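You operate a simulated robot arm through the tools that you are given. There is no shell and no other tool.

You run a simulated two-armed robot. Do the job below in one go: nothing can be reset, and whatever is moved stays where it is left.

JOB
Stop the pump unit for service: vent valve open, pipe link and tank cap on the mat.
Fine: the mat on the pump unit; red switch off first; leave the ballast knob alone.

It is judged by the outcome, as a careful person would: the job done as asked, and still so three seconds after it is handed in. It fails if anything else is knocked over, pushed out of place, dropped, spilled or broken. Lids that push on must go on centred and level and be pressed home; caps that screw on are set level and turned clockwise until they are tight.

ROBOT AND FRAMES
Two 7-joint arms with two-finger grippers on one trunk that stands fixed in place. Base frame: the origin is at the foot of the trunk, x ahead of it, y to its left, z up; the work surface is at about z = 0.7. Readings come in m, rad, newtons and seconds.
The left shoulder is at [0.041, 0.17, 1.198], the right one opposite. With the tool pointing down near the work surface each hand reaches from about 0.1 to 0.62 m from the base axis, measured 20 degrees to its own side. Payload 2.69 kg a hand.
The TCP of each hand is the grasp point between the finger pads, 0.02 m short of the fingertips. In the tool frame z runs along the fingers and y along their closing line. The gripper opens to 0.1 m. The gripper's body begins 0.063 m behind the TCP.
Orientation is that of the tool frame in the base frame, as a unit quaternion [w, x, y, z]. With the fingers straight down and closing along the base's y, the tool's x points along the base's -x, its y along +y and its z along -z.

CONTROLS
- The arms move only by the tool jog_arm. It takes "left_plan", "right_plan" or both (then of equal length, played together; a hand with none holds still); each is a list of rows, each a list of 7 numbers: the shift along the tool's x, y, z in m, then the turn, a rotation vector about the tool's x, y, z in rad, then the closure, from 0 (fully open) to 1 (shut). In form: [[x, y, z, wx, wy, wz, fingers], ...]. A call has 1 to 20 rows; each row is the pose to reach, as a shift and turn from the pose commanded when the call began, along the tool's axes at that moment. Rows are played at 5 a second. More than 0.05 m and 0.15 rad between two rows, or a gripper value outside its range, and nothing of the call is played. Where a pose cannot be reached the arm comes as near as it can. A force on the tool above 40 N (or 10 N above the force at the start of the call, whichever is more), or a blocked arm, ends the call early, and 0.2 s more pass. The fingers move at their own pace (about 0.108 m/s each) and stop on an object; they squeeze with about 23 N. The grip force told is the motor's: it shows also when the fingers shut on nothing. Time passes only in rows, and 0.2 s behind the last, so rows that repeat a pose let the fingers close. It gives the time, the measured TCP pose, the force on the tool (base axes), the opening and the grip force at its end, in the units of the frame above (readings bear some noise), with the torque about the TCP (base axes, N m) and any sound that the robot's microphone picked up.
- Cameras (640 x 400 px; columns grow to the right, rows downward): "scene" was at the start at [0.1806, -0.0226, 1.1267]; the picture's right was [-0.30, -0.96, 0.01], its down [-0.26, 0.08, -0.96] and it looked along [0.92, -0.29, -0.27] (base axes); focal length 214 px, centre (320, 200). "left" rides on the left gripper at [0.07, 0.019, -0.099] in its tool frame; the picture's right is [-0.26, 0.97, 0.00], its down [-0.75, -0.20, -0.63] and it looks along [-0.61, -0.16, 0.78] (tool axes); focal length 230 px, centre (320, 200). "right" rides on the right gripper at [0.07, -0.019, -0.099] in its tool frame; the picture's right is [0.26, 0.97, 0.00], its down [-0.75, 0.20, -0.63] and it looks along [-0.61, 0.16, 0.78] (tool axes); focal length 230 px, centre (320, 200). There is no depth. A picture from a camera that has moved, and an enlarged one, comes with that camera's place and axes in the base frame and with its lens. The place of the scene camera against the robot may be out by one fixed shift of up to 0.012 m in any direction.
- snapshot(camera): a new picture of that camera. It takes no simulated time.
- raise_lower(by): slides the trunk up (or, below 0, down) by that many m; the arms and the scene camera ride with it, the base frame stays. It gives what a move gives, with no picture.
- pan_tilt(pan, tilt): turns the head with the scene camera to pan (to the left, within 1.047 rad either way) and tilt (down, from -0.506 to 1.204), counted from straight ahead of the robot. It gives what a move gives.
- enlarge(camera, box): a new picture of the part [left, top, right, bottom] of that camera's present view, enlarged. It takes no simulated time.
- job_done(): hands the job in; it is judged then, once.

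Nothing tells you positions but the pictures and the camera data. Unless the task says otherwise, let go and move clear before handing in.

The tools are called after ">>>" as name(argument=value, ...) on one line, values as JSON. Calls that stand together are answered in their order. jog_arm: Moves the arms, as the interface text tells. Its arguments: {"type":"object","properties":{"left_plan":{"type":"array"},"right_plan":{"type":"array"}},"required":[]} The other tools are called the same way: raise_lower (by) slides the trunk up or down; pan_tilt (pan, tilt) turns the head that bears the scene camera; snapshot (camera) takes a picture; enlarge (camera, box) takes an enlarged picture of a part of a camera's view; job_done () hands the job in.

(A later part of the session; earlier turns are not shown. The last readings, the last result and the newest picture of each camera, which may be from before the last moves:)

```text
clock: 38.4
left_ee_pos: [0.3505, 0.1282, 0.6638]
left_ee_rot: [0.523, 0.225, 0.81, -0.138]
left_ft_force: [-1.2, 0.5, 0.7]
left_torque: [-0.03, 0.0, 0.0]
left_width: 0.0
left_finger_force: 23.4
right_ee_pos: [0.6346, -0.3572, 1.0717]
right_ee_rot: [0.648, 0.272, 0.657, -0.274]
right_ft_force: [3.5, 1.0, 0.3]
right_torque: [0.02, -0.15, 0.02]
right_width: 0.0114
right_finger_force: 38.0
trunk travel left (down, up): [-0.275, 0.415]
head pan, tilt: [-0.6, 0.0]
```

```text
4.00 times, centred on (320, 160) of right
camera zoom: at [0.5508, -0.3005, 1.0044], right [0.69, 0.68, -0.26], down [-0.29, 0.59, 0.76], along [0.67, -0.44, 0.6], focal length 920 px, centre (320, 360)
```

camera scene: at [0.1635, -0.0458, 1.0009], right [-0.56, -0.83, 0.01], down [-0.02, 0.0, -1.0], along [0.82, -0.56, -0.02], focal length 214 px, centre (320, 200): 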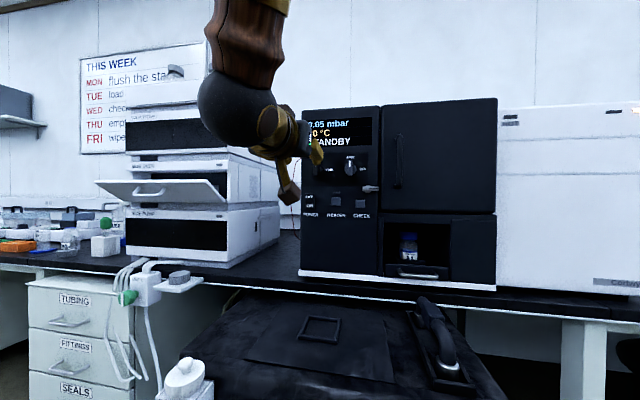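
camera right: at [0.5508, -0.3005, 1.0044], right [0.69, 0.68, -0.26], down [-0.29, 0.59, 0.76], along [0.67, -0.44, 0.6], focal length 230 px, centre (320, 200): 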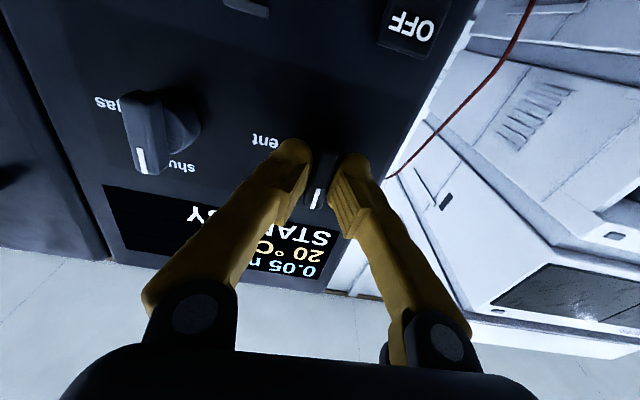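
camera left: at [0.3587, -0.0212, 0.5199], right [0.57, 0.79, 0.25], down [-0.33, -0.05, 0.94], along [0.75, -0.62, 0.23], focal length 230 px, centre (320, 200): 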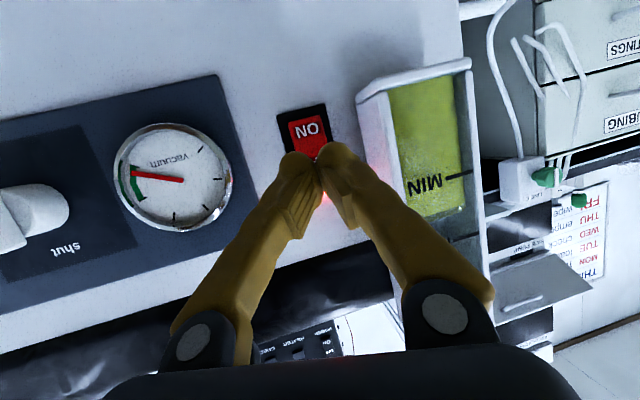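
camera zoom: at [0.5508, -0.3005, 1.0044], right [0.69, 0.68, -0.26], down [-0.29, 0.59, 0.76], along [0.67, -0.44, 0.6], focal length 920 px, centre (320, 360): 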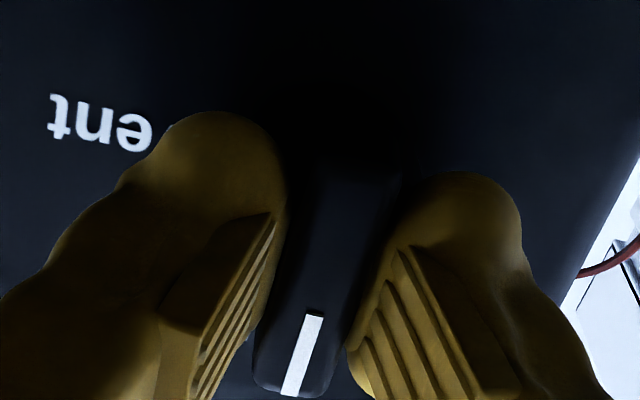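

The fingers hold the bar (width 11 mm). I'll turn clockwise, as seen from the front, half-way first.

>>> jog_arm(right_plan=[[0, 0, 0, 0, 0, 0.13, 1], [0, 0, 0, 0, 0, 0.26, 1], [0, 0, 0, 0, 0, 0.39, 1], [0, 0, 0, 0, 0, 0.52, 1], [0, 0, 0, 0, 0, 0.65, 1], [0, 0, 0, 0, 0, 0.78, 1], [0, 0, 0, 0, 0, 0.78, 1]])

>>> snapshot(camera="right")

>>> enlarge(camera="scene", box=[260, 90, 420, 190])

```text
clock: 40.0
left_ee_pos: [0.3503, 0.1265, 0.6627]
left_ee_rot: [0.524, 0.225, 0.81, -0.138]
left_ft_force: [-0.5, 0.0, -0.4]
left_torque: [-0.01, 0.01, 0.02]
left_width: 0.0001
left_finger_force: 23.7
right_ee_pos: [0.6329, -0.357, 1.0712]
right_ee_rot: [0.704, 0.5, 0.504, -0.007]
right_ft_force: [9.2, -9.3, 6.2]
right_torque: [0.18, 0.18, 0.31]
right_width: 0.0114
right_finger_force: 38.2
trunk travel left (down, up): [-0.275, 0.415]
head pan, tilt: [-0.6, 0.0]
```

```text
taken
camera right: at [0.5886, -0.2631, 1.0111], right [0.62, 0.61, 0.49], down [-0.71, 0.18, 0.68], along [0.33, -0.77, 0.54], focal length 230 px, centre (320, 200)
```

right: 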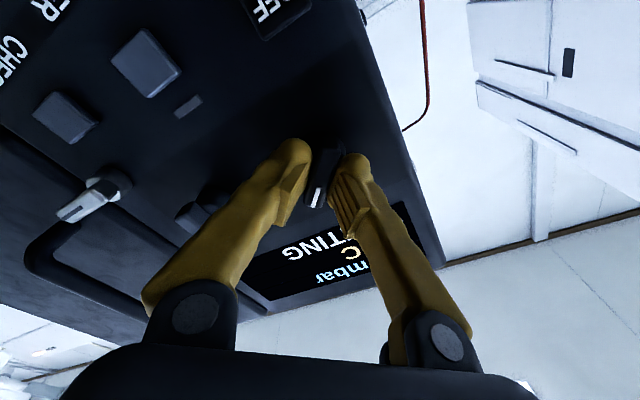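

```text
4.00 times, centred on (340, 140) of scene
camera zoom: at [0.1642, -0.0467, 1.0009], right [-0.56, -0.83, 0.01], down [-0.02, 0.0, -1.0], along [0.82, -0.56, -0.02], focal length 858 px, centre (240, 440)
```

zoom: 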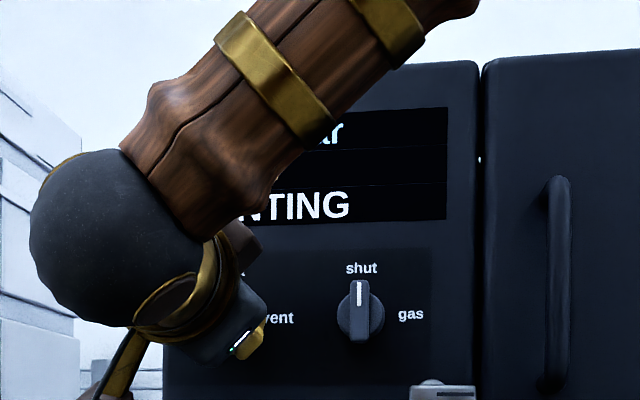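

The display changed to VENTING. I'll continue the turn to the full 90°.

>>> jog_arm(right_plan=[[0, 0, 0, 0, 0, 0.13, 1], [0, 0, 0, 0, 0, 0.26, 1], [0, 0, 0, 0, 0, 0.39, 1], [0, 0, 0, 0, 0, 0.52, 1], [0, 0, 0, 0, 0, 0.65, 1], [0, 0, 0, 0, 0, 0.78, 1], [0, 0, 0, 0, 0, 0.8, 1]])

>>> snapshot(camera="right")

>>> snapshot(camera="scene")

>>> enlarge(camera="right", box=[240, 110, 400, 210])

```text
clock: 41.0
left_ee_pos: [0.3396, 0.1274, 0.6682]
left_ee_rot: [0.529, 0.226, 0.806, -0.136]
left_ft_force: [0.1, 0.0, -0.3]
left_torque: [0.0, -0.02, -0.02]
left_width: 0.0
left_finger_force: 23.0
right_ee_pos: [0.6155, -0.356, 1.0781]
right_ee_rot: [0.676, 0.617, 0.367, 0.166]
right_ft_force: [0.4, 1.3, -2.6]
right_torque: [-0.2, -0.17, -0.12]
right_width: 0.0
right_finger_force: 28.1
right hand out of reach, approached as far as the arm can: row 4, 5
trunk travel left (down, up): [-0.275, 0.415]
head pan, tilt: [-0.6, 0.0]
stopped in row 5 (right hand): the force on the tool passed its limit at 58 N (the readings are from after the stop); the commanded pose is now the measured one
```

```text
taken
camera right: at [0.5905, -0.2417, 1.0457], right [0.4, 0.35, 0.85], down [-0.9, -0.02, 0.43], along [0.17, -0.94, 0.31], focal length 230 px, centre (320, 200)
```

right: 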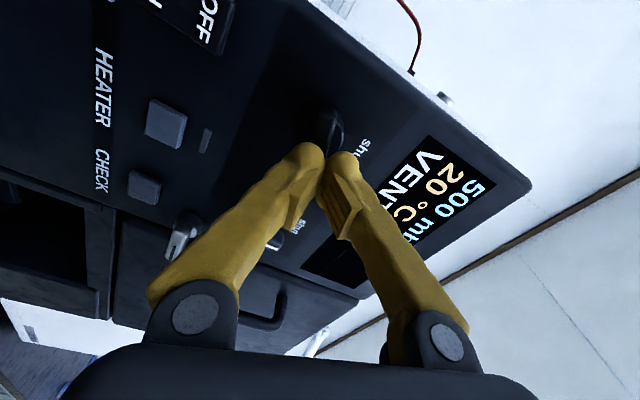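

```text
taken
camera scene: at [0.1647, -0.0459, 1.0004], right [-0.56, -0.83, 0.01], down [-0.02, 0.0, -1.0], along [0.83, -0.56, -0.02], focal length 214 px, centre (320, 200)
```

scene: 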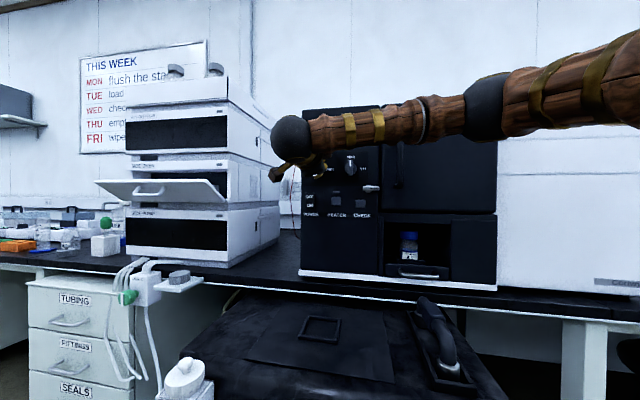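

```text
4.00 times, centred on (320, 160) of right
camera zoom: at [0.5905, -0.2417, 1.0457], right [0.4, 0.35, 0.85], down [-0.9, -0.02, 0.43], along [0.17, -0.94, 0.31], focal length 920 px, centre (320, 360)
```

zoom: 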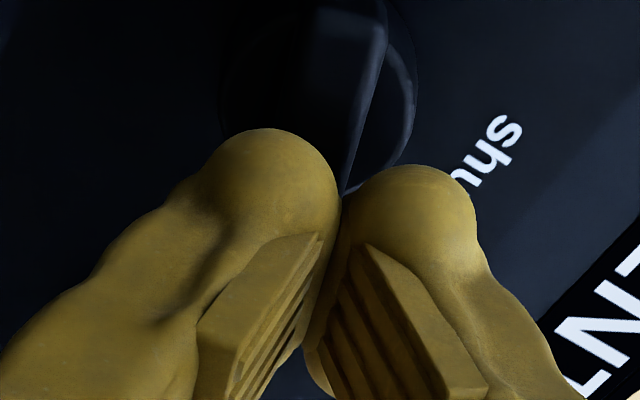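

The fingers slipped off near the end of the turn (the wrist ran out of range); pressure already reads 500 mbar. I'll check the knob's angle.

>>> enlarge(camera="right", box=[264, 80, 424, 180])

>>> enlarge(camera="scene", box=[260, 120, 388, 200])

>>> snapshot(camera="left")

```text
4.00 times, centred on (344, 130) of right
camera zoom: at [0.5905, -0.2417, 1.0457], right [0.4, 0.35, 0.85], down [-0.9, -0.02, 0.43], along [0.17, -0.94, 0.31], focal length 920 px, centre (224, 480)
```

zoom: 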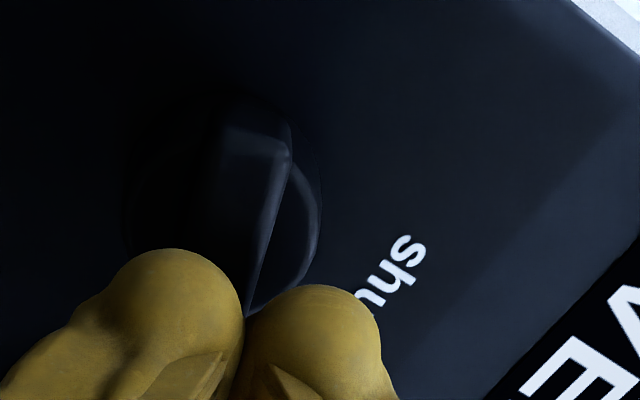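

```text
5.00 times, centred on (324, 160) of scene
camera zoom: at [0.1647, -0.0459, 1.0004], right [-0.56, -0.83, 0.01], down [-0.02, 0.0, -1.0], along [0.83, -0.56, -0.02], focal length 1072 px, centre (300, 400)
```

zoom: 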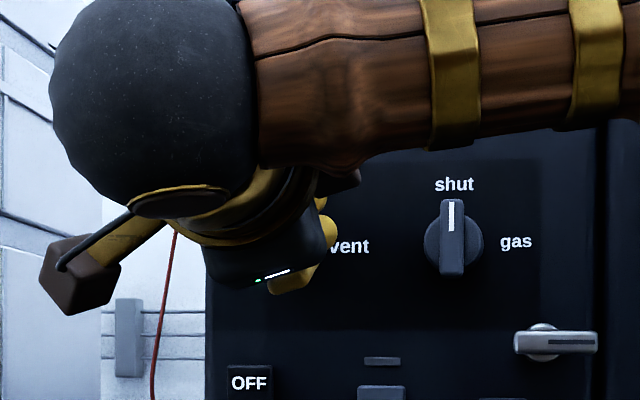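

```text
taken
camera left: at [0.2462, 0.2026, 0.6434], right [0.58, 0.78, 0.26], down [-0.35, -0.05, 0.94], along [0.74, -0.63, 0.24], focal length 230 px, centre (320, 200)
```

left: 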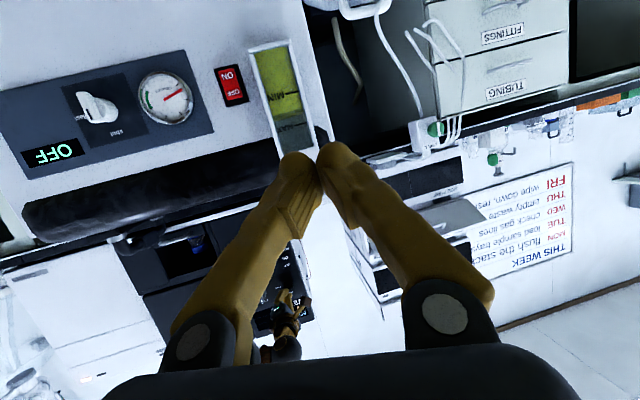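

I'll back the hand off 7 cm along its axis to see the knob's position.

>>> jog_arm(right_plan=[[0, 0, -0.02, 0, 0, 0, 1], [0, 0, -0.045, 0, 0, 0, 0.6], [0, 0, -0.07, 0, 0, 0, 0.6], [0, 0, -0.07, 0, 0, 0, 0.6]])

>>> snapshot(camera="right")

>>> enlarge(camera="right", box=[240, 40, 432, 160])

>>> enlarge(camera="scene", box=[260, 120, 388, 200])

```text
clock: 42.0
left_ee_pos: [0.34, 0.1265, 0.668]
left_ee_rot: [0.53, 0.226, 0.806, -0.135]
left_ft_force: [0.1, -0.4, -0.1]
left_torque: [0.0, 0.01, 0.02]
left_width: 0.0002
left_finger_force: 22.5
right_ee_pos: [0.5668, -0.3057, 1.0857]
right_ee_rot: [0.678, 0.617, 0.363, 0.167]
right_ft_force: [0.4, -1.0, 0.7]
right_torque: [0.0, 0.0, -0.02]
right_width: 0.04
right_finger_force: 0.1
trunk travel left (down, up): [-0.275, 0.415]
head pan, tilt: [-0.6, 0.0]
```

```text
taken
camera right: at [0.5423, -0.1911, 1.0523], right [0.39, 0.35, 0.85], down [-0.91, -0.02, 0.42], along [0.16, -0.94, 0.31], focal length 230 px, centre (320, 200)
```

right: 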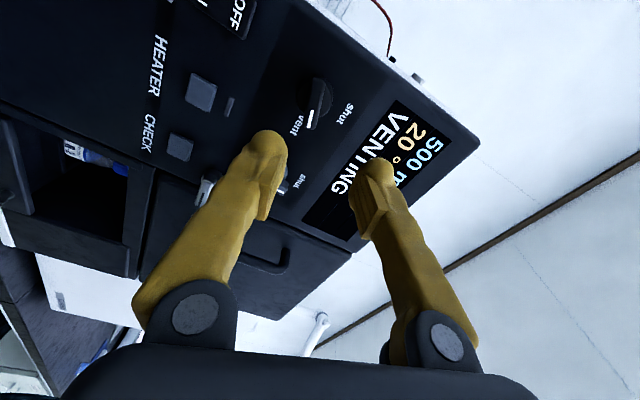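

```text
3.33 times, centred on (336, 100) of right
camera zoom: at [0.5423, -0.1911, 1.0523], right [0.39, 0.35, 0.85], down [-0.91, -0.02, 0.42], along [0.16, -0.94, 0.31], focal length 767 px, centre (267, 533)
```

zoom: 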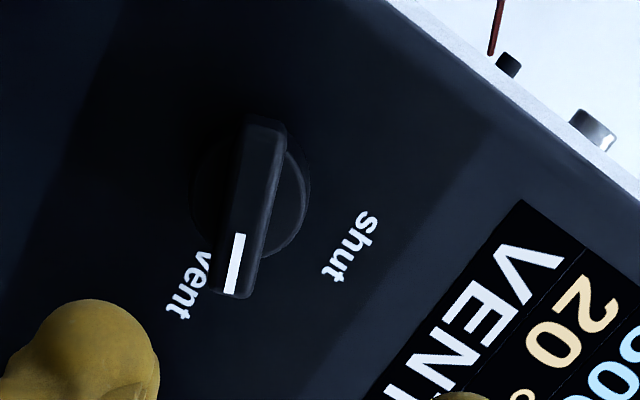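

```text
5.00 times, centred on (324, 160) of scene
camera zoom: at [0.1636, -0.0458, 1.001], right [-0.56, -0.83, 0.01], down [-0.02, 0.0, -1.0], along [0.82, -0.56, -0.01], focal length 1072 px, centre (300, 400)
```

zoom: 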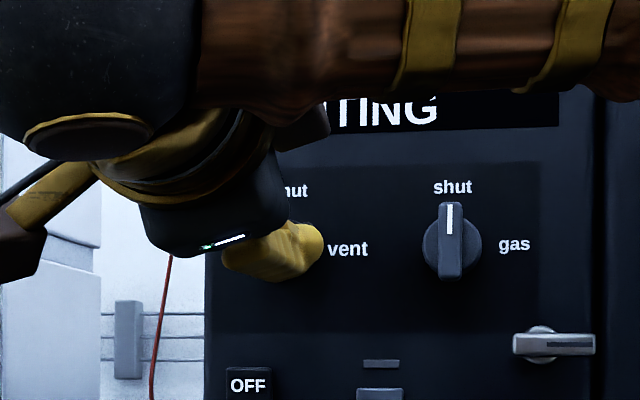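

The knob points about 70° of the way toward "vent". I'll roll the hand back to level with the fingers shut, position it above the pointer end, and push that end down the remaining 20°.

>>> jog_arm(right_plan=[[-0.0008, 0.0022, 0.0, 0, 0, -0.128, 1], [-0.0015, 0.0045, 0.0, 0, 0, -0.256, 1], [-0.0023, 0.0067, 0.0, 0, 0, -0.384, 1], [-0.0031, 0.009, 0.0, 0, 0, -0.512, 1], [-0.0039, 0.0112, 0.005, 0, 0, -0.64, 1], [-0.0046, 0.0134, 0.01, 0, 0, -0.768, 1], [-0.0054, 0.0157, 0.015, 0, 0, -0.896, 1], [-0.0062, 0.0179, 0.02, 0, 0, -1.024, 1], [-0.0069, 0.0202, 0.025, 0, 0, -1.152, 1], [-0.0077, 0.0224, 0.0365, 0, 0, -1.28, 1], [-0.0077, 0.0224, 0.0365, 0, 0, -1.28, 1]])

>>> snapshot(camera="right")

>>> enlarge(camera="right", box=[224, 80, 416, 200])

>>> enlarge(camera="scene", box=[260, 100, 388, 180])

```text
clock: 44.4
left_ee_pos: [0.3399, 0.1275, 0.6682]
left_ee_rot: [0.53, 0.226, 0.806, -0.136]
left_ft_force: [0.5, -0.2, 0.0]
left_torque: [0.01, -0.02, 0.02]
left_width: 0.0
left_finger_force: 23.0
right_ee_pos: [0.5916, -0.3348, 1.1079]
right_ee_rot: [0.643, 0.278, 0.661, -0.271]
right_ft_force: [0.7, -0.4, -0.2]
right_torque: [-0.03, -0.01, -0.01]
right_width: 0.0005
right_finger_force: 22.3
trunk travel left (down, up): [-0.275, 0.415]
head pan, tilt: [-0.6, 0.0]
```

```text
taken
camera right: at [0.5098, -0.2759, 1.0422], right [0.69, 0.68, -0.26], down [-0.28, 0.58, 0.77], along [0.67, -0.45, 0.59], focal length 230 px, centre (320, 200)
```

right: 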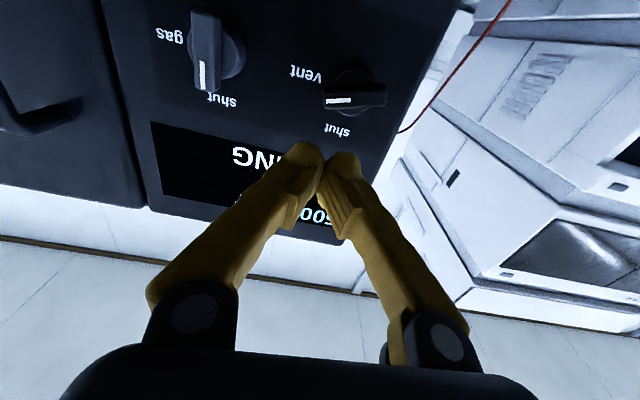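

```text
3.33 times, centred on (320, 140) of right
camera zoom: at [0.5098, -0.2759, 1.0422], right [0.69, 0.68, -0.26], down [-0.28, 0.58, 0.77], along [0.67, -0.45, 0.59], focal length 767 px, centre (320, 400)
```

zoom: 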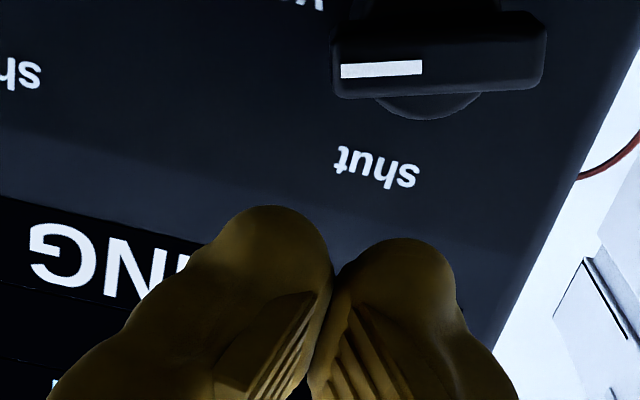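

```text
5.00 times, centred on (324, 140) of scene
camera zoom: at [0.1635, -0.0458, 1.001], right [-0.56, -0.83, 0.01], down [-0.02, 0.0, -1.0], along [0.82, -0.56, -0.01], focal length 1072 px, centre (300, 500)
```

zoom: 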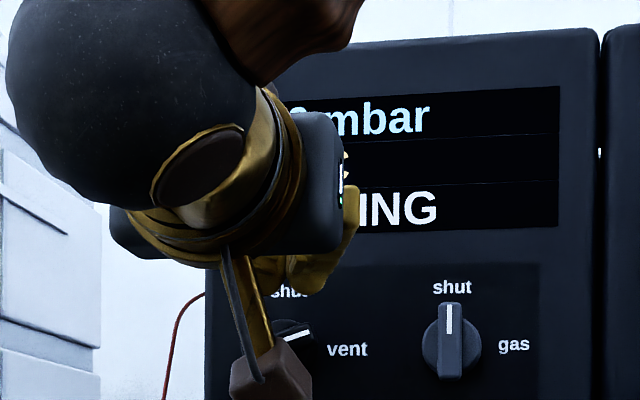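

Now I'll advance the closed fingertips to just overlap the bar's height, staying above it and short of the disc.

>>> jog_arm(right_plan=[[0, 0.001, 0.015, 0, 0, 0, 1], [0, 0.002, 0.03, 0, 0, 0, 1], [0, 0.002, 0.044, 0, 0, 0, 1], [0, 0.002, 0.044, 0, 0, 0, 1]])

>>> snapshot(camera="right")

>>> enlarge(camera="right", box=[224, 80, 416, 200])

>>> enlarge(camera="scene", box=[260, 100, 388, 180])

```text
clock: 45.4
left_ee_pos: [0.3399, 0.1259, 0.6677]
left_ee_rot: [0.53, 0.226, 0.806, -0.136]
left_ft_force: [-0.2, -0.7, -0.4]
left_torque: [-0.01, -0.01, 0.04]
left_width: 0.0
left_finger_force: 22.5
right_ee_pos: [0.6256, -0.3645, 1.106]
right_ee_rot: [0.643, 0.278, 0.661, -0.27]
right_ft_force: [0.4, -0.3, 0.3]
right_torque: [-0.04, -0.03, 0.03]
right_width: 0.0
right_finger_force: 23.3
trunk travel left (down, up): [-0.275, 0.415]
head pan, tilt: [-0.6, 0.0]
```

```text
taken
camera right: at [0.5411, -0.3054, 1.0416], right [0.69, 0.68, -0.26], down [-0.28, 0.57, 0.77], along [0.67, -0.46, 0.59], focal length 230 px, centre (320, 200)
```

right: 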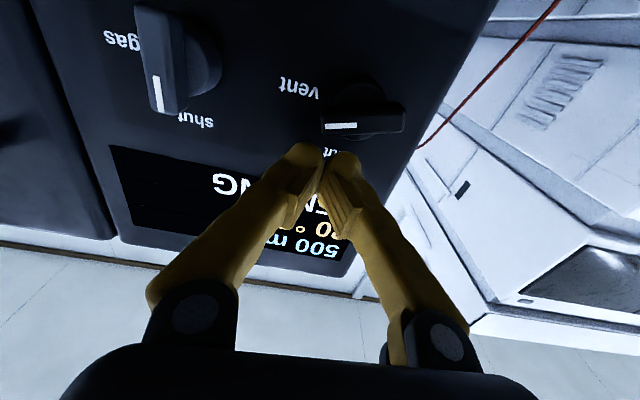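

```text
3.33 times, centred on (320, 140) of right
camera zoom: at [0.5411, -0.3054, 1.0416], right [0.69, 0.68, -0.26], down [-0.28, 0.57, 0.77], along [0.67, -0.46, 0.59], focal length 767 px, centre (320, 400)
```

zoom: 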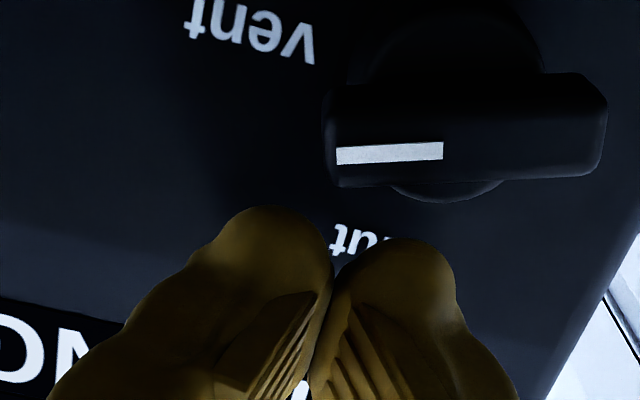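

```text
5.00 times, centred on (324, 140) of scene
camera zoom: at [0.1635, -0.0458, 1.001], right [-0.56, -0.83, 0.01], down [-0.02, 0.0, -1.0], along [0.82, -0.56, -0.01], focal length 1072 px, centre (300, 500)
```

zoom: 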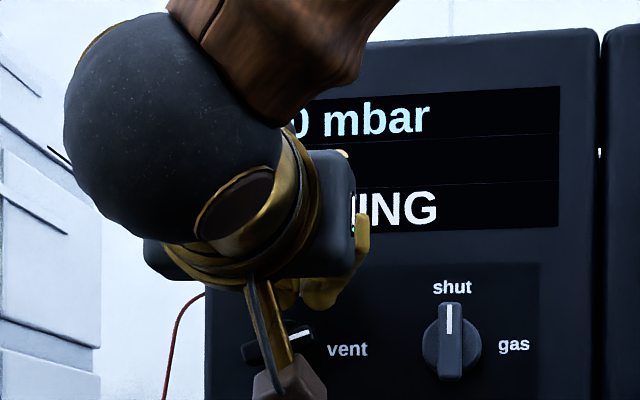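

The tips are above the pointer end with about 6 mm overlap. I'll push down about 16 mm in small steps.

>>> jog_arm(right_plan=[[0.005, 0, 0, 0, 0, 0, 1], [0.009, 0, 0, 0, 0, 0, 1], [0.012, 0, 0, 0, 0, 0, 1], [0.014, 0, 0, 0, 0, 0, 1], [0.016, 0, 0, 0, 0, 0, 1], [0.016, 0, 0, 0, 0, 0, 1]])

>>> enlarge(camera="right", box=[224, 80, 416, 200])

>>> enlarge(camera="scene", box=[260, 100, 388, 180])

```text
clock: 46.8
left_ee_pos: [0.3394, 0.1274, 0.6682]
left_ee_rot: [0.53, 0.225, 0.806, -0.135]
left_ft_force: [-0.1, -0.3, 0.9]
left_torque: [0.01, -0.02, -0.02]
left_width: 0.0
left_finger_force: 22.7
right_ee_pos: [0.6251, -0.3629, 1.0918]
right_ee_rot: [0.643, 0.279, 0.66, -0.27]
right_ft_force: [2.6, -1.1, 7.4]
right_torque: [-0.05, -0.05, 0.08]
right_width: 0.0059
right_finger_force: 29.2
trunk travel left (down, up): [-0.275, 0.415]
head pan, tilt: [-0.6, 0.0]
```

```text
3.33 times, centred on (320, 140) of right
camera zoom: at [0.5414, -0.3043, 1.026], right [0.69, 0.68, -0.26], down [-0.28, 0.58, 0.77], along [0.67, -0.45, 0.59], focal length 767 px, centre (320, 400)
```

zoom: 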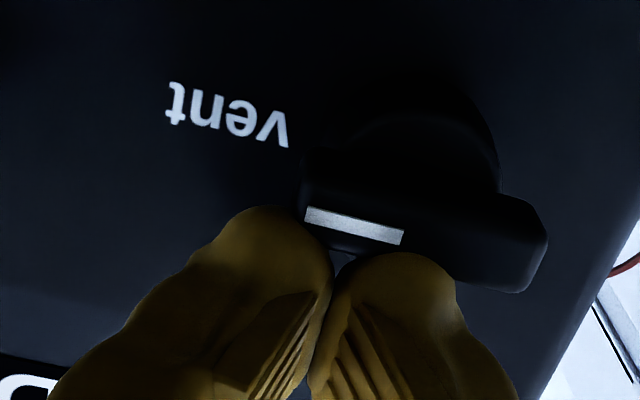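

```text
5.00 times, centred on (324, 140) of scene
camera zoom: at [0.1634, -0.0456, 1.0011], right [-0.56, -0.83, 0.01], down [-0.02, 0.0, -1.0], along [0.82, -0.56, -0.01], focal length 1072 px, centre (300, 500)
```

zoom: 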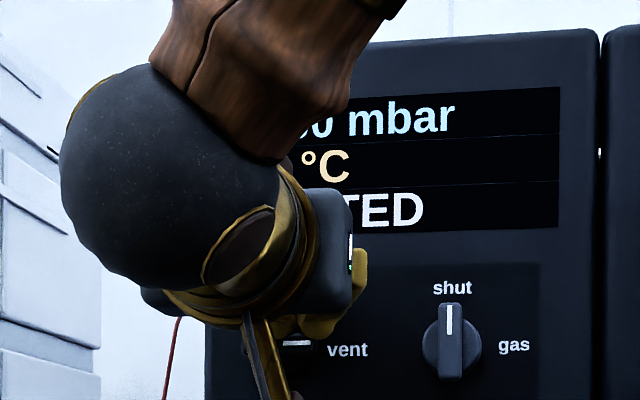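

The display now reads VENTED and the pointer is level at "vent". I'll lift off the bar and withdraw straight back.

>>> jog_arm(right_plan=[[-0.008, 0, 0, 0, 0, 0, 1], [-0.01, 0, -0.02, 0, 0, 0, 1], [-0.01, 0, -0.06, 0, 0, 0, 1], [-0.01, 0, -0.1, 0, 0, 0, 1], [-0.01, 0, -0.14, 0, 0, 0, 1]])

>>> snapshot(camera="right")

>>> enlarge(camera="right", box=[224, 30, 416, 150])

>>> enlarge(camera="scene", box=[260, 100, 388, 180])

```text
clock: 48.0
left_ee_pos: [0.3384, 0.1274, 0.6689]
left_ee_rot: [0.53, 0.226, 0.806, -0.135]
left_ft_force: [0.0, 0.2, 1.2]
left_torque: [-0.01, 0.01, 0.02]
left_width: 0.0
left_finger_force: 22.8
right_ee_pos: [0.5251, -0.2642, 1.1049]
right_ee_rot: [0.643, 0.278, 0.66, -0.271]
right_ft_force: [-1.0, 0.8, -0.9]
right_torque: [0.03, -0.06, 0.0]
right_width: 0.0001
right_finger_force: 29.1
trunk travel left (down, up): [-0.275, 0.415]
head pan, tilt: [-0.6, 0.0]
```

```text
taken
camera right: at [0.4428, -0.2043, 1.0399], right [0.69, 0.68, -0.26], down [-0.28, 0.58, 0.77], along [0.67, -0.45, 0.59], focal length 230 px, centre (320, 200)
```

right: 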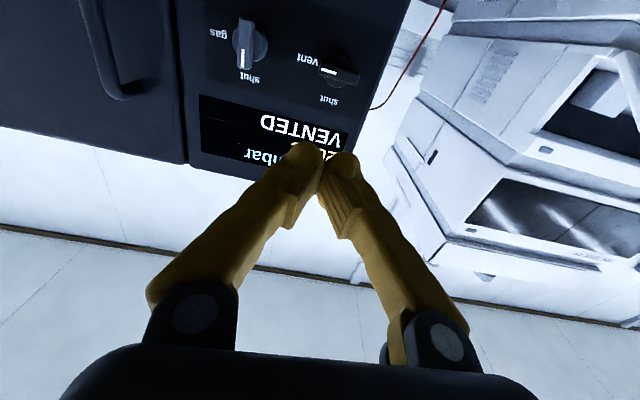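

```text
3.33 times, centred on (320, 90) of right
camera zoom: at [0.4428, -0.2043, 1.0399], right [0.69, 0.68, -0.26], down [-0.28, 0.58, 0.77], along [0.67, -0.45, 0.59], focal length 767 px, centre (320, 567)
```

zoom: 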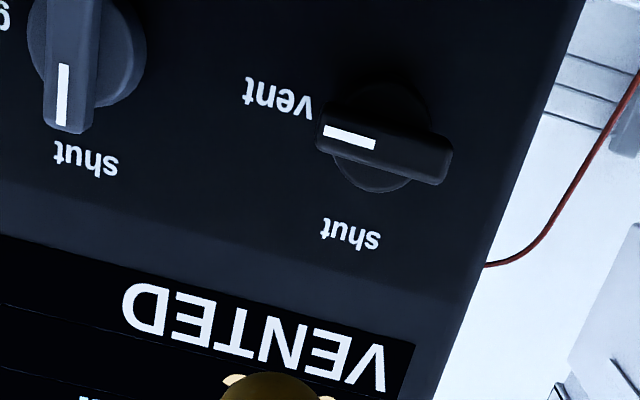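

```text
5.00 times, centred on (324, 140) of scene
camera zoom: at [0.1631, -0.0454, 1.0011], right [-0.56, -0.83, 0.01], down [-0.02, 0.0, -1.0], along [0.83, -0.56, -0.01], focal length 1072 px, centre (300, 500)
```

zoom: 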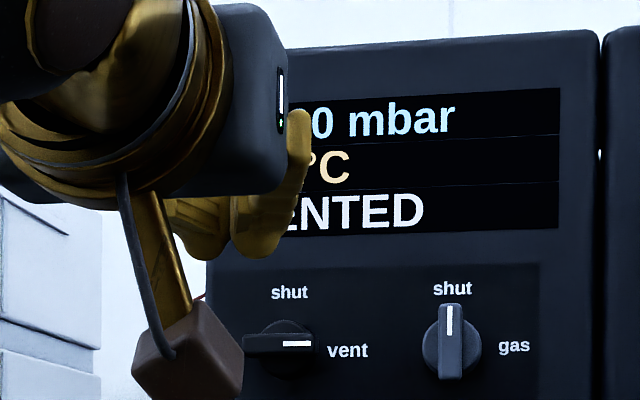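

Venting is complete with the pointer on "vent". Next I'll turn the right tool downward again and move above the pipe link for a closer look.

>>> jog_arm(right_plan=[[0.0087, -0.0204, 0.0038, 0, 0.131, 0, 0.3], [0.0173, -0.0407, 0.0076, 0, 0.262, 0, 0.3], [0.026, -0.0611, 0.0114, 0, 0.393, 0, 0.3], [0.0347, -0.0814, 0.0151, 0, 0.524, 0, 0.3], [0.0433, -0.1018, 0.0189, 0, 0.654, 0, 0.3], [0.052, -0.1221, 0.0227, 0, 0.785, 0, 0.3], [0.0607, -0.1425, 0.0265, 0, 0.916, 0, 0.3], [0.0693, -0.1628, 0.0303, 0, 1.047, 0, 0.3], [0.078, -0.1832, 0.0341, 0, 1.178, 0, 0.3], [0.0867, -0.2035, 0.0378, 0, 1.309, 0, 0.3], [0.0953, -0.2239, 0.0416, 0, 1.44, 0, 0.3], [0.104, -0.2442, 0.0454, 0, 1.571, 0, 0.3]])

>>> snapshot(camera="right")

>>> pan_tilt(pan=-0.6, tilt=0.5)

>>> snapshot(camera="scene")

```text
clock: 50.6
left_ee_pos: [0.3391, 0.1262, 0.669]
left_ee_rot: [0.531, 0.226, 0.806, -0.136]
left_ft_force: [0.0, -0.9, 0.1]
left_torque: [0.02, 0.0, -0.01]
left_width: 0.0
left_finger_force: 22.4
right_ee_pos: [0.3808, -0.4641, 0.9834]
right_ee_rot: [-0.029, 0.388, 0.921, 0.001]
right_ft_force: [0.0, -0.3, 0.7]
right_torque: [-0.02, -0.01, -0.05]
right_width: 0.0699
right_finger_force: 0.0
trunk travel left (down, up): [-0.275, 0.415]
head pan, tilt: [-0.6, 0.0]
```

```text
taken
camera right: at [0.3252, -0.43, 1.0897], right [0.51, 0.86, -0.01], down [0.7, -0.41, 0.58], along [0.5, -0.3, -0.81], focal length 230 px, centre (320, 200)
```

right: 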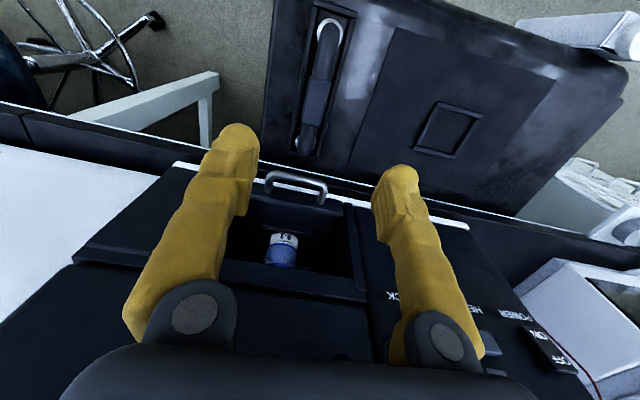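

```text
clock: 51.6
left_ee_pos: [0.339, 0.1263, 0.6684]
left_ee_rot: [0.529, 0.226, 0.806, -0.136]
left_ft_force: [0.7, -0.2, -0.4]
left_torque: [0.03, -0.01, -0.04]
left_width: 0.0
left_finger_force: 22.7
right_ee_pos: [0.3812, -0.4644, 0.9846]
right_ee_rot: [-0.029, 0.389, 0.921, 0.0]
right_ft_force: [0.2, 0.3, -0.4]
right_torque: [0.01, 0.04, 0.01]
right_width: 0.0699
right_finger_force: 0.1
trunk travel left (down, up): [-0.275, 0.415]
head pan, tilt: [-0.6, 0.499]
```

```text
taken
camera scene: at [0.1635, -0.0464, 0.955], right [-0.56, -0.83, 0.01], down [-0.41, 0.27, -0.87], along [0.72, -0.5, -0.49], focal length 214 px, centre (320, 200)
```

scene: 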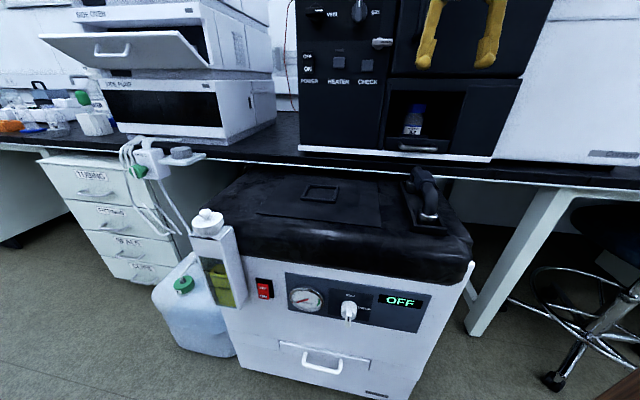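

The hand is above the link with a slight tilt. I'll level it (small rotation correction) and enlarge the view of the link.

>>> jog_arm(right_plan=[[0, 0, 0, -0.0205, -0.054, -0.02, 0.3], [0, 0, 0, -0.0205, -0.054, -0.02, 0.3]])

>>> enlarge(camera="right", box=[240, 0, 400, 100])

>>> enlarge(camera="right", box=[240, 80, 400, 180])

>>> enlarge(camera="scene", box=[380, 150, 476, 210])

```text
clock: 52.2
left_ee_pos: [0.3393, 0.1261, 0.6669]
left_ee_rot: [0.531, 0.226, 0.806, -0.136]
left_ft_force: [-0.2, 0.0, -0.1]
left_torque: [0.0, 0.03, 0.02]
left_width: 0.0
left_finger_force: 23.3
right_ee_pos: [0.3839, -0.4638, 0.9968]
right_ee_rot: [0.017, 0.379, 0.925, 0.005]
right_ft_force: [0.1, -1.6, -0.6]
right_torque: [0.01, -0.02, 0.0]
right_width: 0.0702
right_finger_force: 0.1
trunk travel left (down, up): [-0.275, 0.415]
head pan, tilt: [-0.6, 0.499]
```

```text
4.00 times, centred on (320, 50) of right
camera zoom: at [0.3184, -0.4286, 1.0955], right [0.49, 0.87, 0.02], down [0.65, -0.38, 0.65], along [0.57, -0.31, -0.76], focal length 920 px, centre (320, 800)
```

zoom: 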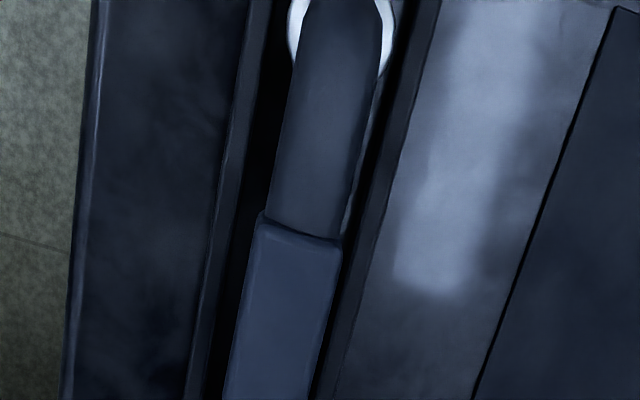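

```text
4.00 times, centred on (320, 130) of right
camera zoom: at [0.3184, -0.4286, 1.0955], right [0.49, 0.87, 0.02], down [0.65, -0.38, 0.65], along [0.57, -0.31, -0.76], focal length 920 px, centre (320, 480)
```

zoom: 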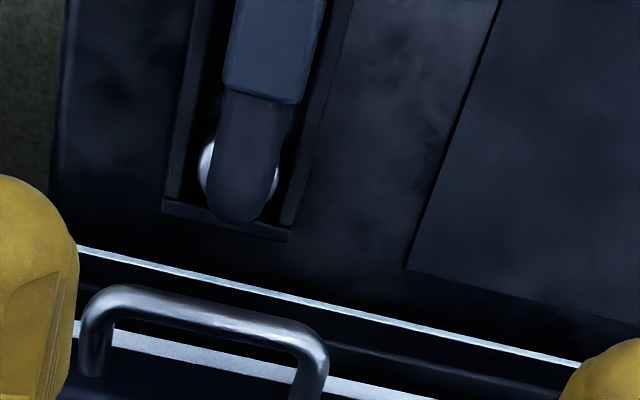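

```text
6.67 times, centred on (428, 180) of scene
camera zoom: at [0.1635, -0.0465, 0.9549], right [-0.56, -0.83, 0.01], down [-0.41, 0.27, -0.87], along [0.72, -0.5, -0.49], focal length 1430 px, centre (-400, 333)
```

zoom: 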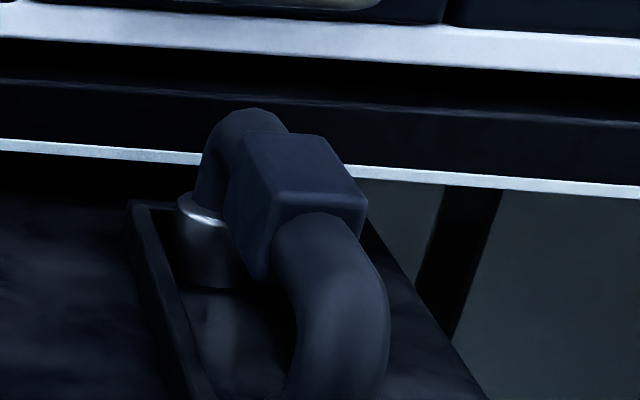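

The block of the link is centred near (0.382,-0.474) with its top at about z 0.773. I'll level the tool, centre over it, and descend to 0.90 for a re-check, fingers open 7 cm.

>>> jog_arm(right_plan=[[-0.002, -0.005, 0.03, 0.011, 0.0137, 0, 0.3], [-0.0025, -0.0105, 0.06, 0.022, 0.0275, 0, 0.3], [-0.0025, -0.0105, 0.09, 0.022, 0.0275, 0, 0.3], [-0.0025, -0.0105, 0.09, 0.022, 0.0275, 0, 0.3]])

>>> snapshot(camera="right")

>>> enlarge(camera="right", box=[240, 40, 400, 140])

>>> enlarge(camera="scene", box=[380, 80, 540, 180])

```text
clock: 53.2
left_ee_pos: [0.3396, 0.1267, 0.6693]
left_ee_rot: [0.53, 0.226, 0.806, -0.136]
left_ft_force: [-0.1, -1.0, -0.1]
left_torque: [0.02, -0.01, 0.01]
left_width: 0.0
left_finger_force: 22.7
right_ee_pos: [0.379, -0.4751, 0.9071]
right_ee_rot: [0.0, 0.38, 0.925, 0.001]
right_ft_force: [0.5, -0.5, 0.3]
right_torque: [0.03, -0.01, 0.02]
right_width: 0.0698
right_finger_force: 0.1
trunk travel left (down, up): [-0.275, 0.415]
head pan, tilt: [-0.6, 0.499]
```

```text
taken
camera right: at [0.3169, -0.44, 1.0079], right [0.49, 0.87, 0.0], down [0.67, -0.39, 0.63], along [0.55, -0.31, -0.78], focal length 230 px, centre (320, 200)
```

right: 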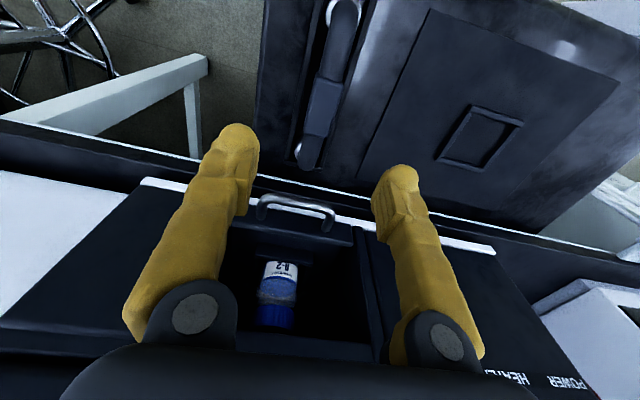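

```text
4.00 times, centred on (320, 90) of right
camera zoom: at [0.3169, -0.44, 1.0079], right [0.49, 0.87, 0.0], down [0.67, -0.39, 0.63], along [0.55, -0.31, -0.78], focal length 920 px, centre (320, 640)
```

zoom: 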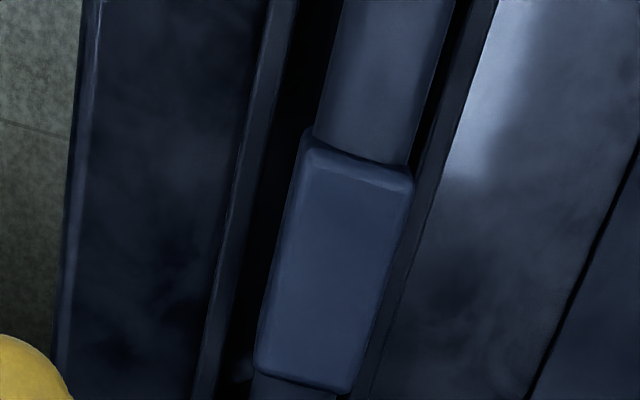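

```text
4.00 times, centred on (460, 130) of scene
camera zoom: at [0.1633, -0.0463, 0.9549], right [-0.56, -0.83, 0.01], down [-0.41, 0.27, -0.87], along [0.72, -0.5, -0.49], focal length 858 px, centre (-240, 480)
```

zoom: 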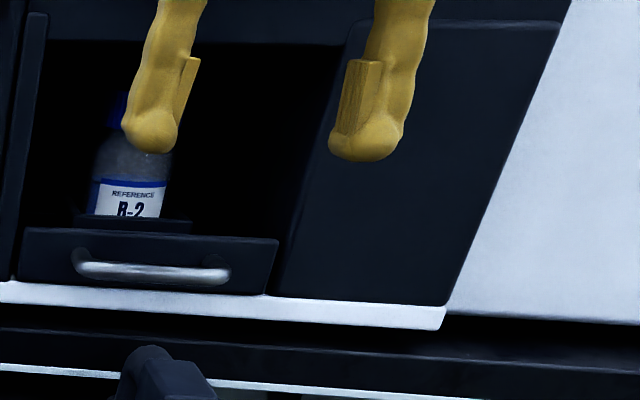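

The tool is level and within 3 mm of the block's centre. I'll shift 3 mm, descend so the pads straddle the block (TCP z≈0.76), and check before closing.

>>> jog_arm(right_plan=[[0, 0.0015, 0.03, 0, 0, 0, 0.3], [0, 0.003, 0.065, 0, 0, 0, 0.3], [0, 0.003, 0.1, 0, 0, 0, 0.3], [0, 0.003, 0.125, 0, 0, 0, 0.3], [0, 0.003, 0.14, 0, 0, 0, 0.3], [0, 0.003, 0.147, 0, 0, 0, 0.3], [0, 0.003, 0.147, 0, 0, 0, 0.3]])

>>> snapshot(camera="right")

>>> enlarge(camera="scene", box=[370, 120, 498, 200])

```text
clock: 54.8
left_ee_pos: [0.3401, 0.126, 0.6685]
left_ee_rot: [0.53, 0.227, 0.806, -0.137]
left_ft_force: [0.0, -0.1, 0.1]
left_torque: [0.02, 0.04, 0.0]
left_width: 0.0
left_finger_force: 22.7
right_ee_pos: [0.3809, -0.4717, 0.7601]
right_ee_rot: [-0.001, 0.379, 0.925, 0.0]
right_ft_force: [0.1, 0.1, 0.5]
right_torque: [-0.03, 0.0, 0.03]
right_width: 0.07
right_finger_force: 0.1
trunk travel left (down, up): [-0.275, 0.415]
head pan, tilt: [-0.6, 0.499]
```

```text
taken
camera right: at [0.3202, -0.4358, 0.8612], right [0.5, 0.87, 0.0], down [0.68, -0.39, 0.63], along [0.55, -0.31, -0.78], focal length 230 px, centre (320, 200)
```

right: 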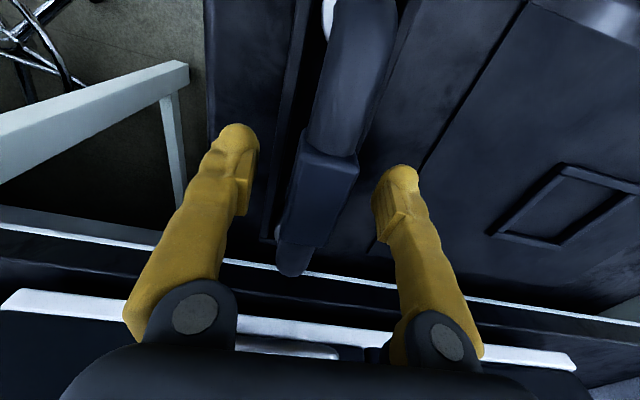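

```text
5.00 times, centred on (434, 160) of scene
camera zoom: at [0.1635, -0.0464, 0.9549], right [-0.56, -0.83, 0.01], down [-0.41, 0.27, -0.87], along [0.72, -0.5, -0.49], focal length 1072 px, centre (-250, 400)
```

zoom: 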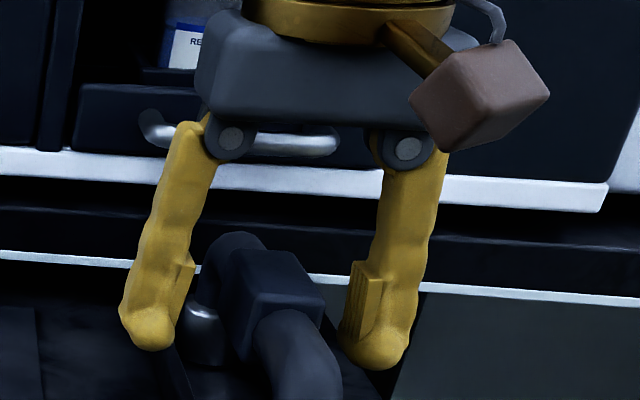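

The fingers straddle the block with no contact. Closing the grip.

>>> jog_arm(right_plan=[[0, 0, 0, 0, 0, 0, 0.5], [0, 0, 0, 0, 0, 0, 0.7], [0, 0, 0, 0, 0, 0, 0.9], [0, 0, 0, 0, 0, 0, 1], [0, 0, 0, 0, 0, 0, 1]])

>>> snapshot(camera="right")

>>> enlarge(camera="scene", box=[370, 120, 498, 200])

```text
clock: 56.0
left_ee_pos: [0.3402, 0.1265, 0.669]
left_ee_rot: [0.53, 0.226, 0.806, -0.136]
left_ft_force: [-0.5, 1.1, 0.4]
left_torque: [0.0, -0.01, 0.0]
left_width: 0.0003
left_finger_force: 22.9
right_ee_pos: [0.3816, -0.4721, 0.7601]
right_ee_rot: [0.0, 0.38, 0.925, 0.001]
right_ft_force: [-0.6, 0.2, 0.2]
right_torque: [0.01, -0.01, -0.01]
right_width: 0.0271
right_finger_force: 23.4
trunk travel left (down, up): [-0.275, 0.415]
head pan, tilt: [-0.6, 0.499]
```

```text
taken
camera right: at [0.3202, -0.4359, 0.8613], right [0.5, 0.87, 0.0], down [0.68, -0.39, 0.63], along [0.55, -0.31, -0.78], focal length 230 px, centre (320, 200)
```

right: 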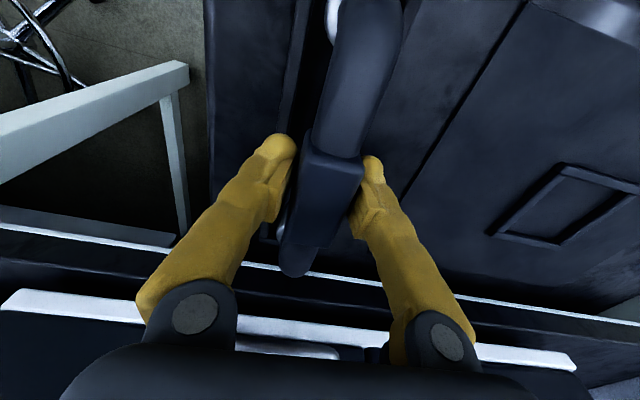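

```text
5.00 times, centred on (434, 160) of scene
camera zoom: at [0.1635, -0.0465, 0.9549], right [-0.56, -0.83, 0.01], down [-0.41, 0.27, -0.87], along [0.72, -0.5, -0.49], focal length 1072 px, centre (-250, 400)
```

zoom: 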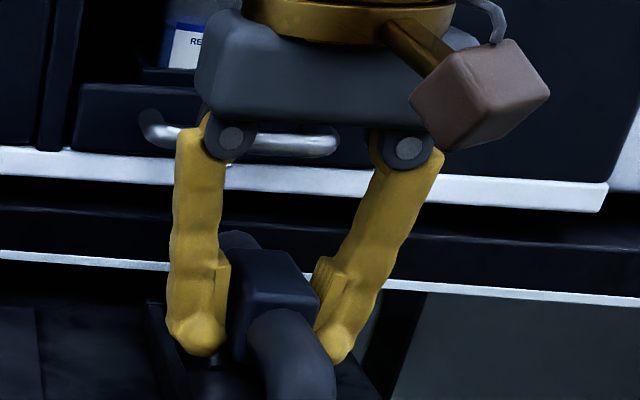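

The block is held squarely (27 mm, no side load). I'll lift straight up slowly.

>>> jog_arm(right_plan=[[0, 0, -0.006, 0, 0, 0, 1], [0, 0, -0.013, 0, 0, 0, 1], [0, 0, -0.021, 0, 0, 0, 1], [0, 0, -0.03, 0, 0, 0, 1], [0, 0, -0.04, 0, 0, 0, 1], [0, 0, -0.04, 0, 0, 0, 1]])

>>> snapshot(camera="right")

>>> enlarge(camera="scene", box=[370, 120, 498, 200])

```text
clock: 57.4
left_ee_pos: [0.3405, 0.1263, 0.6696]
left_ee_rot: [0.53, 0.226, 0.806, -0.136]
left_ft_force: [-0.1, 0.4, -0.4]
left_torque: [0.02, -0.02, -0.02]
left_width: 0.0
left_finger_force: 22.5
right_ee_pos: [0.3799, -0.4731, 0.7997]
right_ee_rot: [0.0, 0.38, 0.925, 0.0]
right_ft_force: [0.3, 0.2, -2.0]
right_torque: [0.01, -0.02, -0.04]
right_width: 0.0269
right_finger_force: 22.4
trunk travel left (down, up): [-0.275, 0.415]
head pan, tilt: [-0.6, 0.499]
```

```text
taken
camera right: at [0.319, -0.4373, 0.9009], right [0.5, 0.87, 0.0], down [0.68, -0.39, 0.63], along [0.55, -0.31, -0.78], focal length 230 px, centre (320, 200)
```

right: 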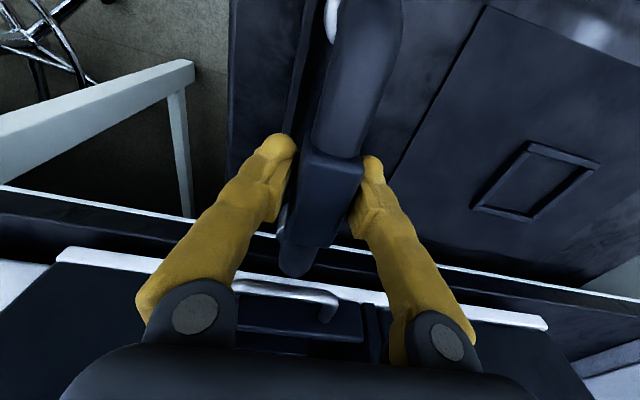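

```text
5.00 times, centred on (434, 160) of scene
camera zoom: at [0.1636, -0.0465, 0.9548], right [-0.56, -0.83, 0.01], down [-0.41, 0.27, -0.87], along [0.72, -0.5, -0.49], focal length 1072 px, centre (-250, 400)
```

zoom: 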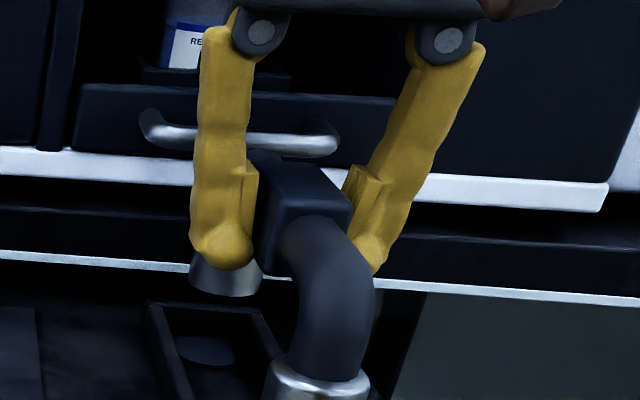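

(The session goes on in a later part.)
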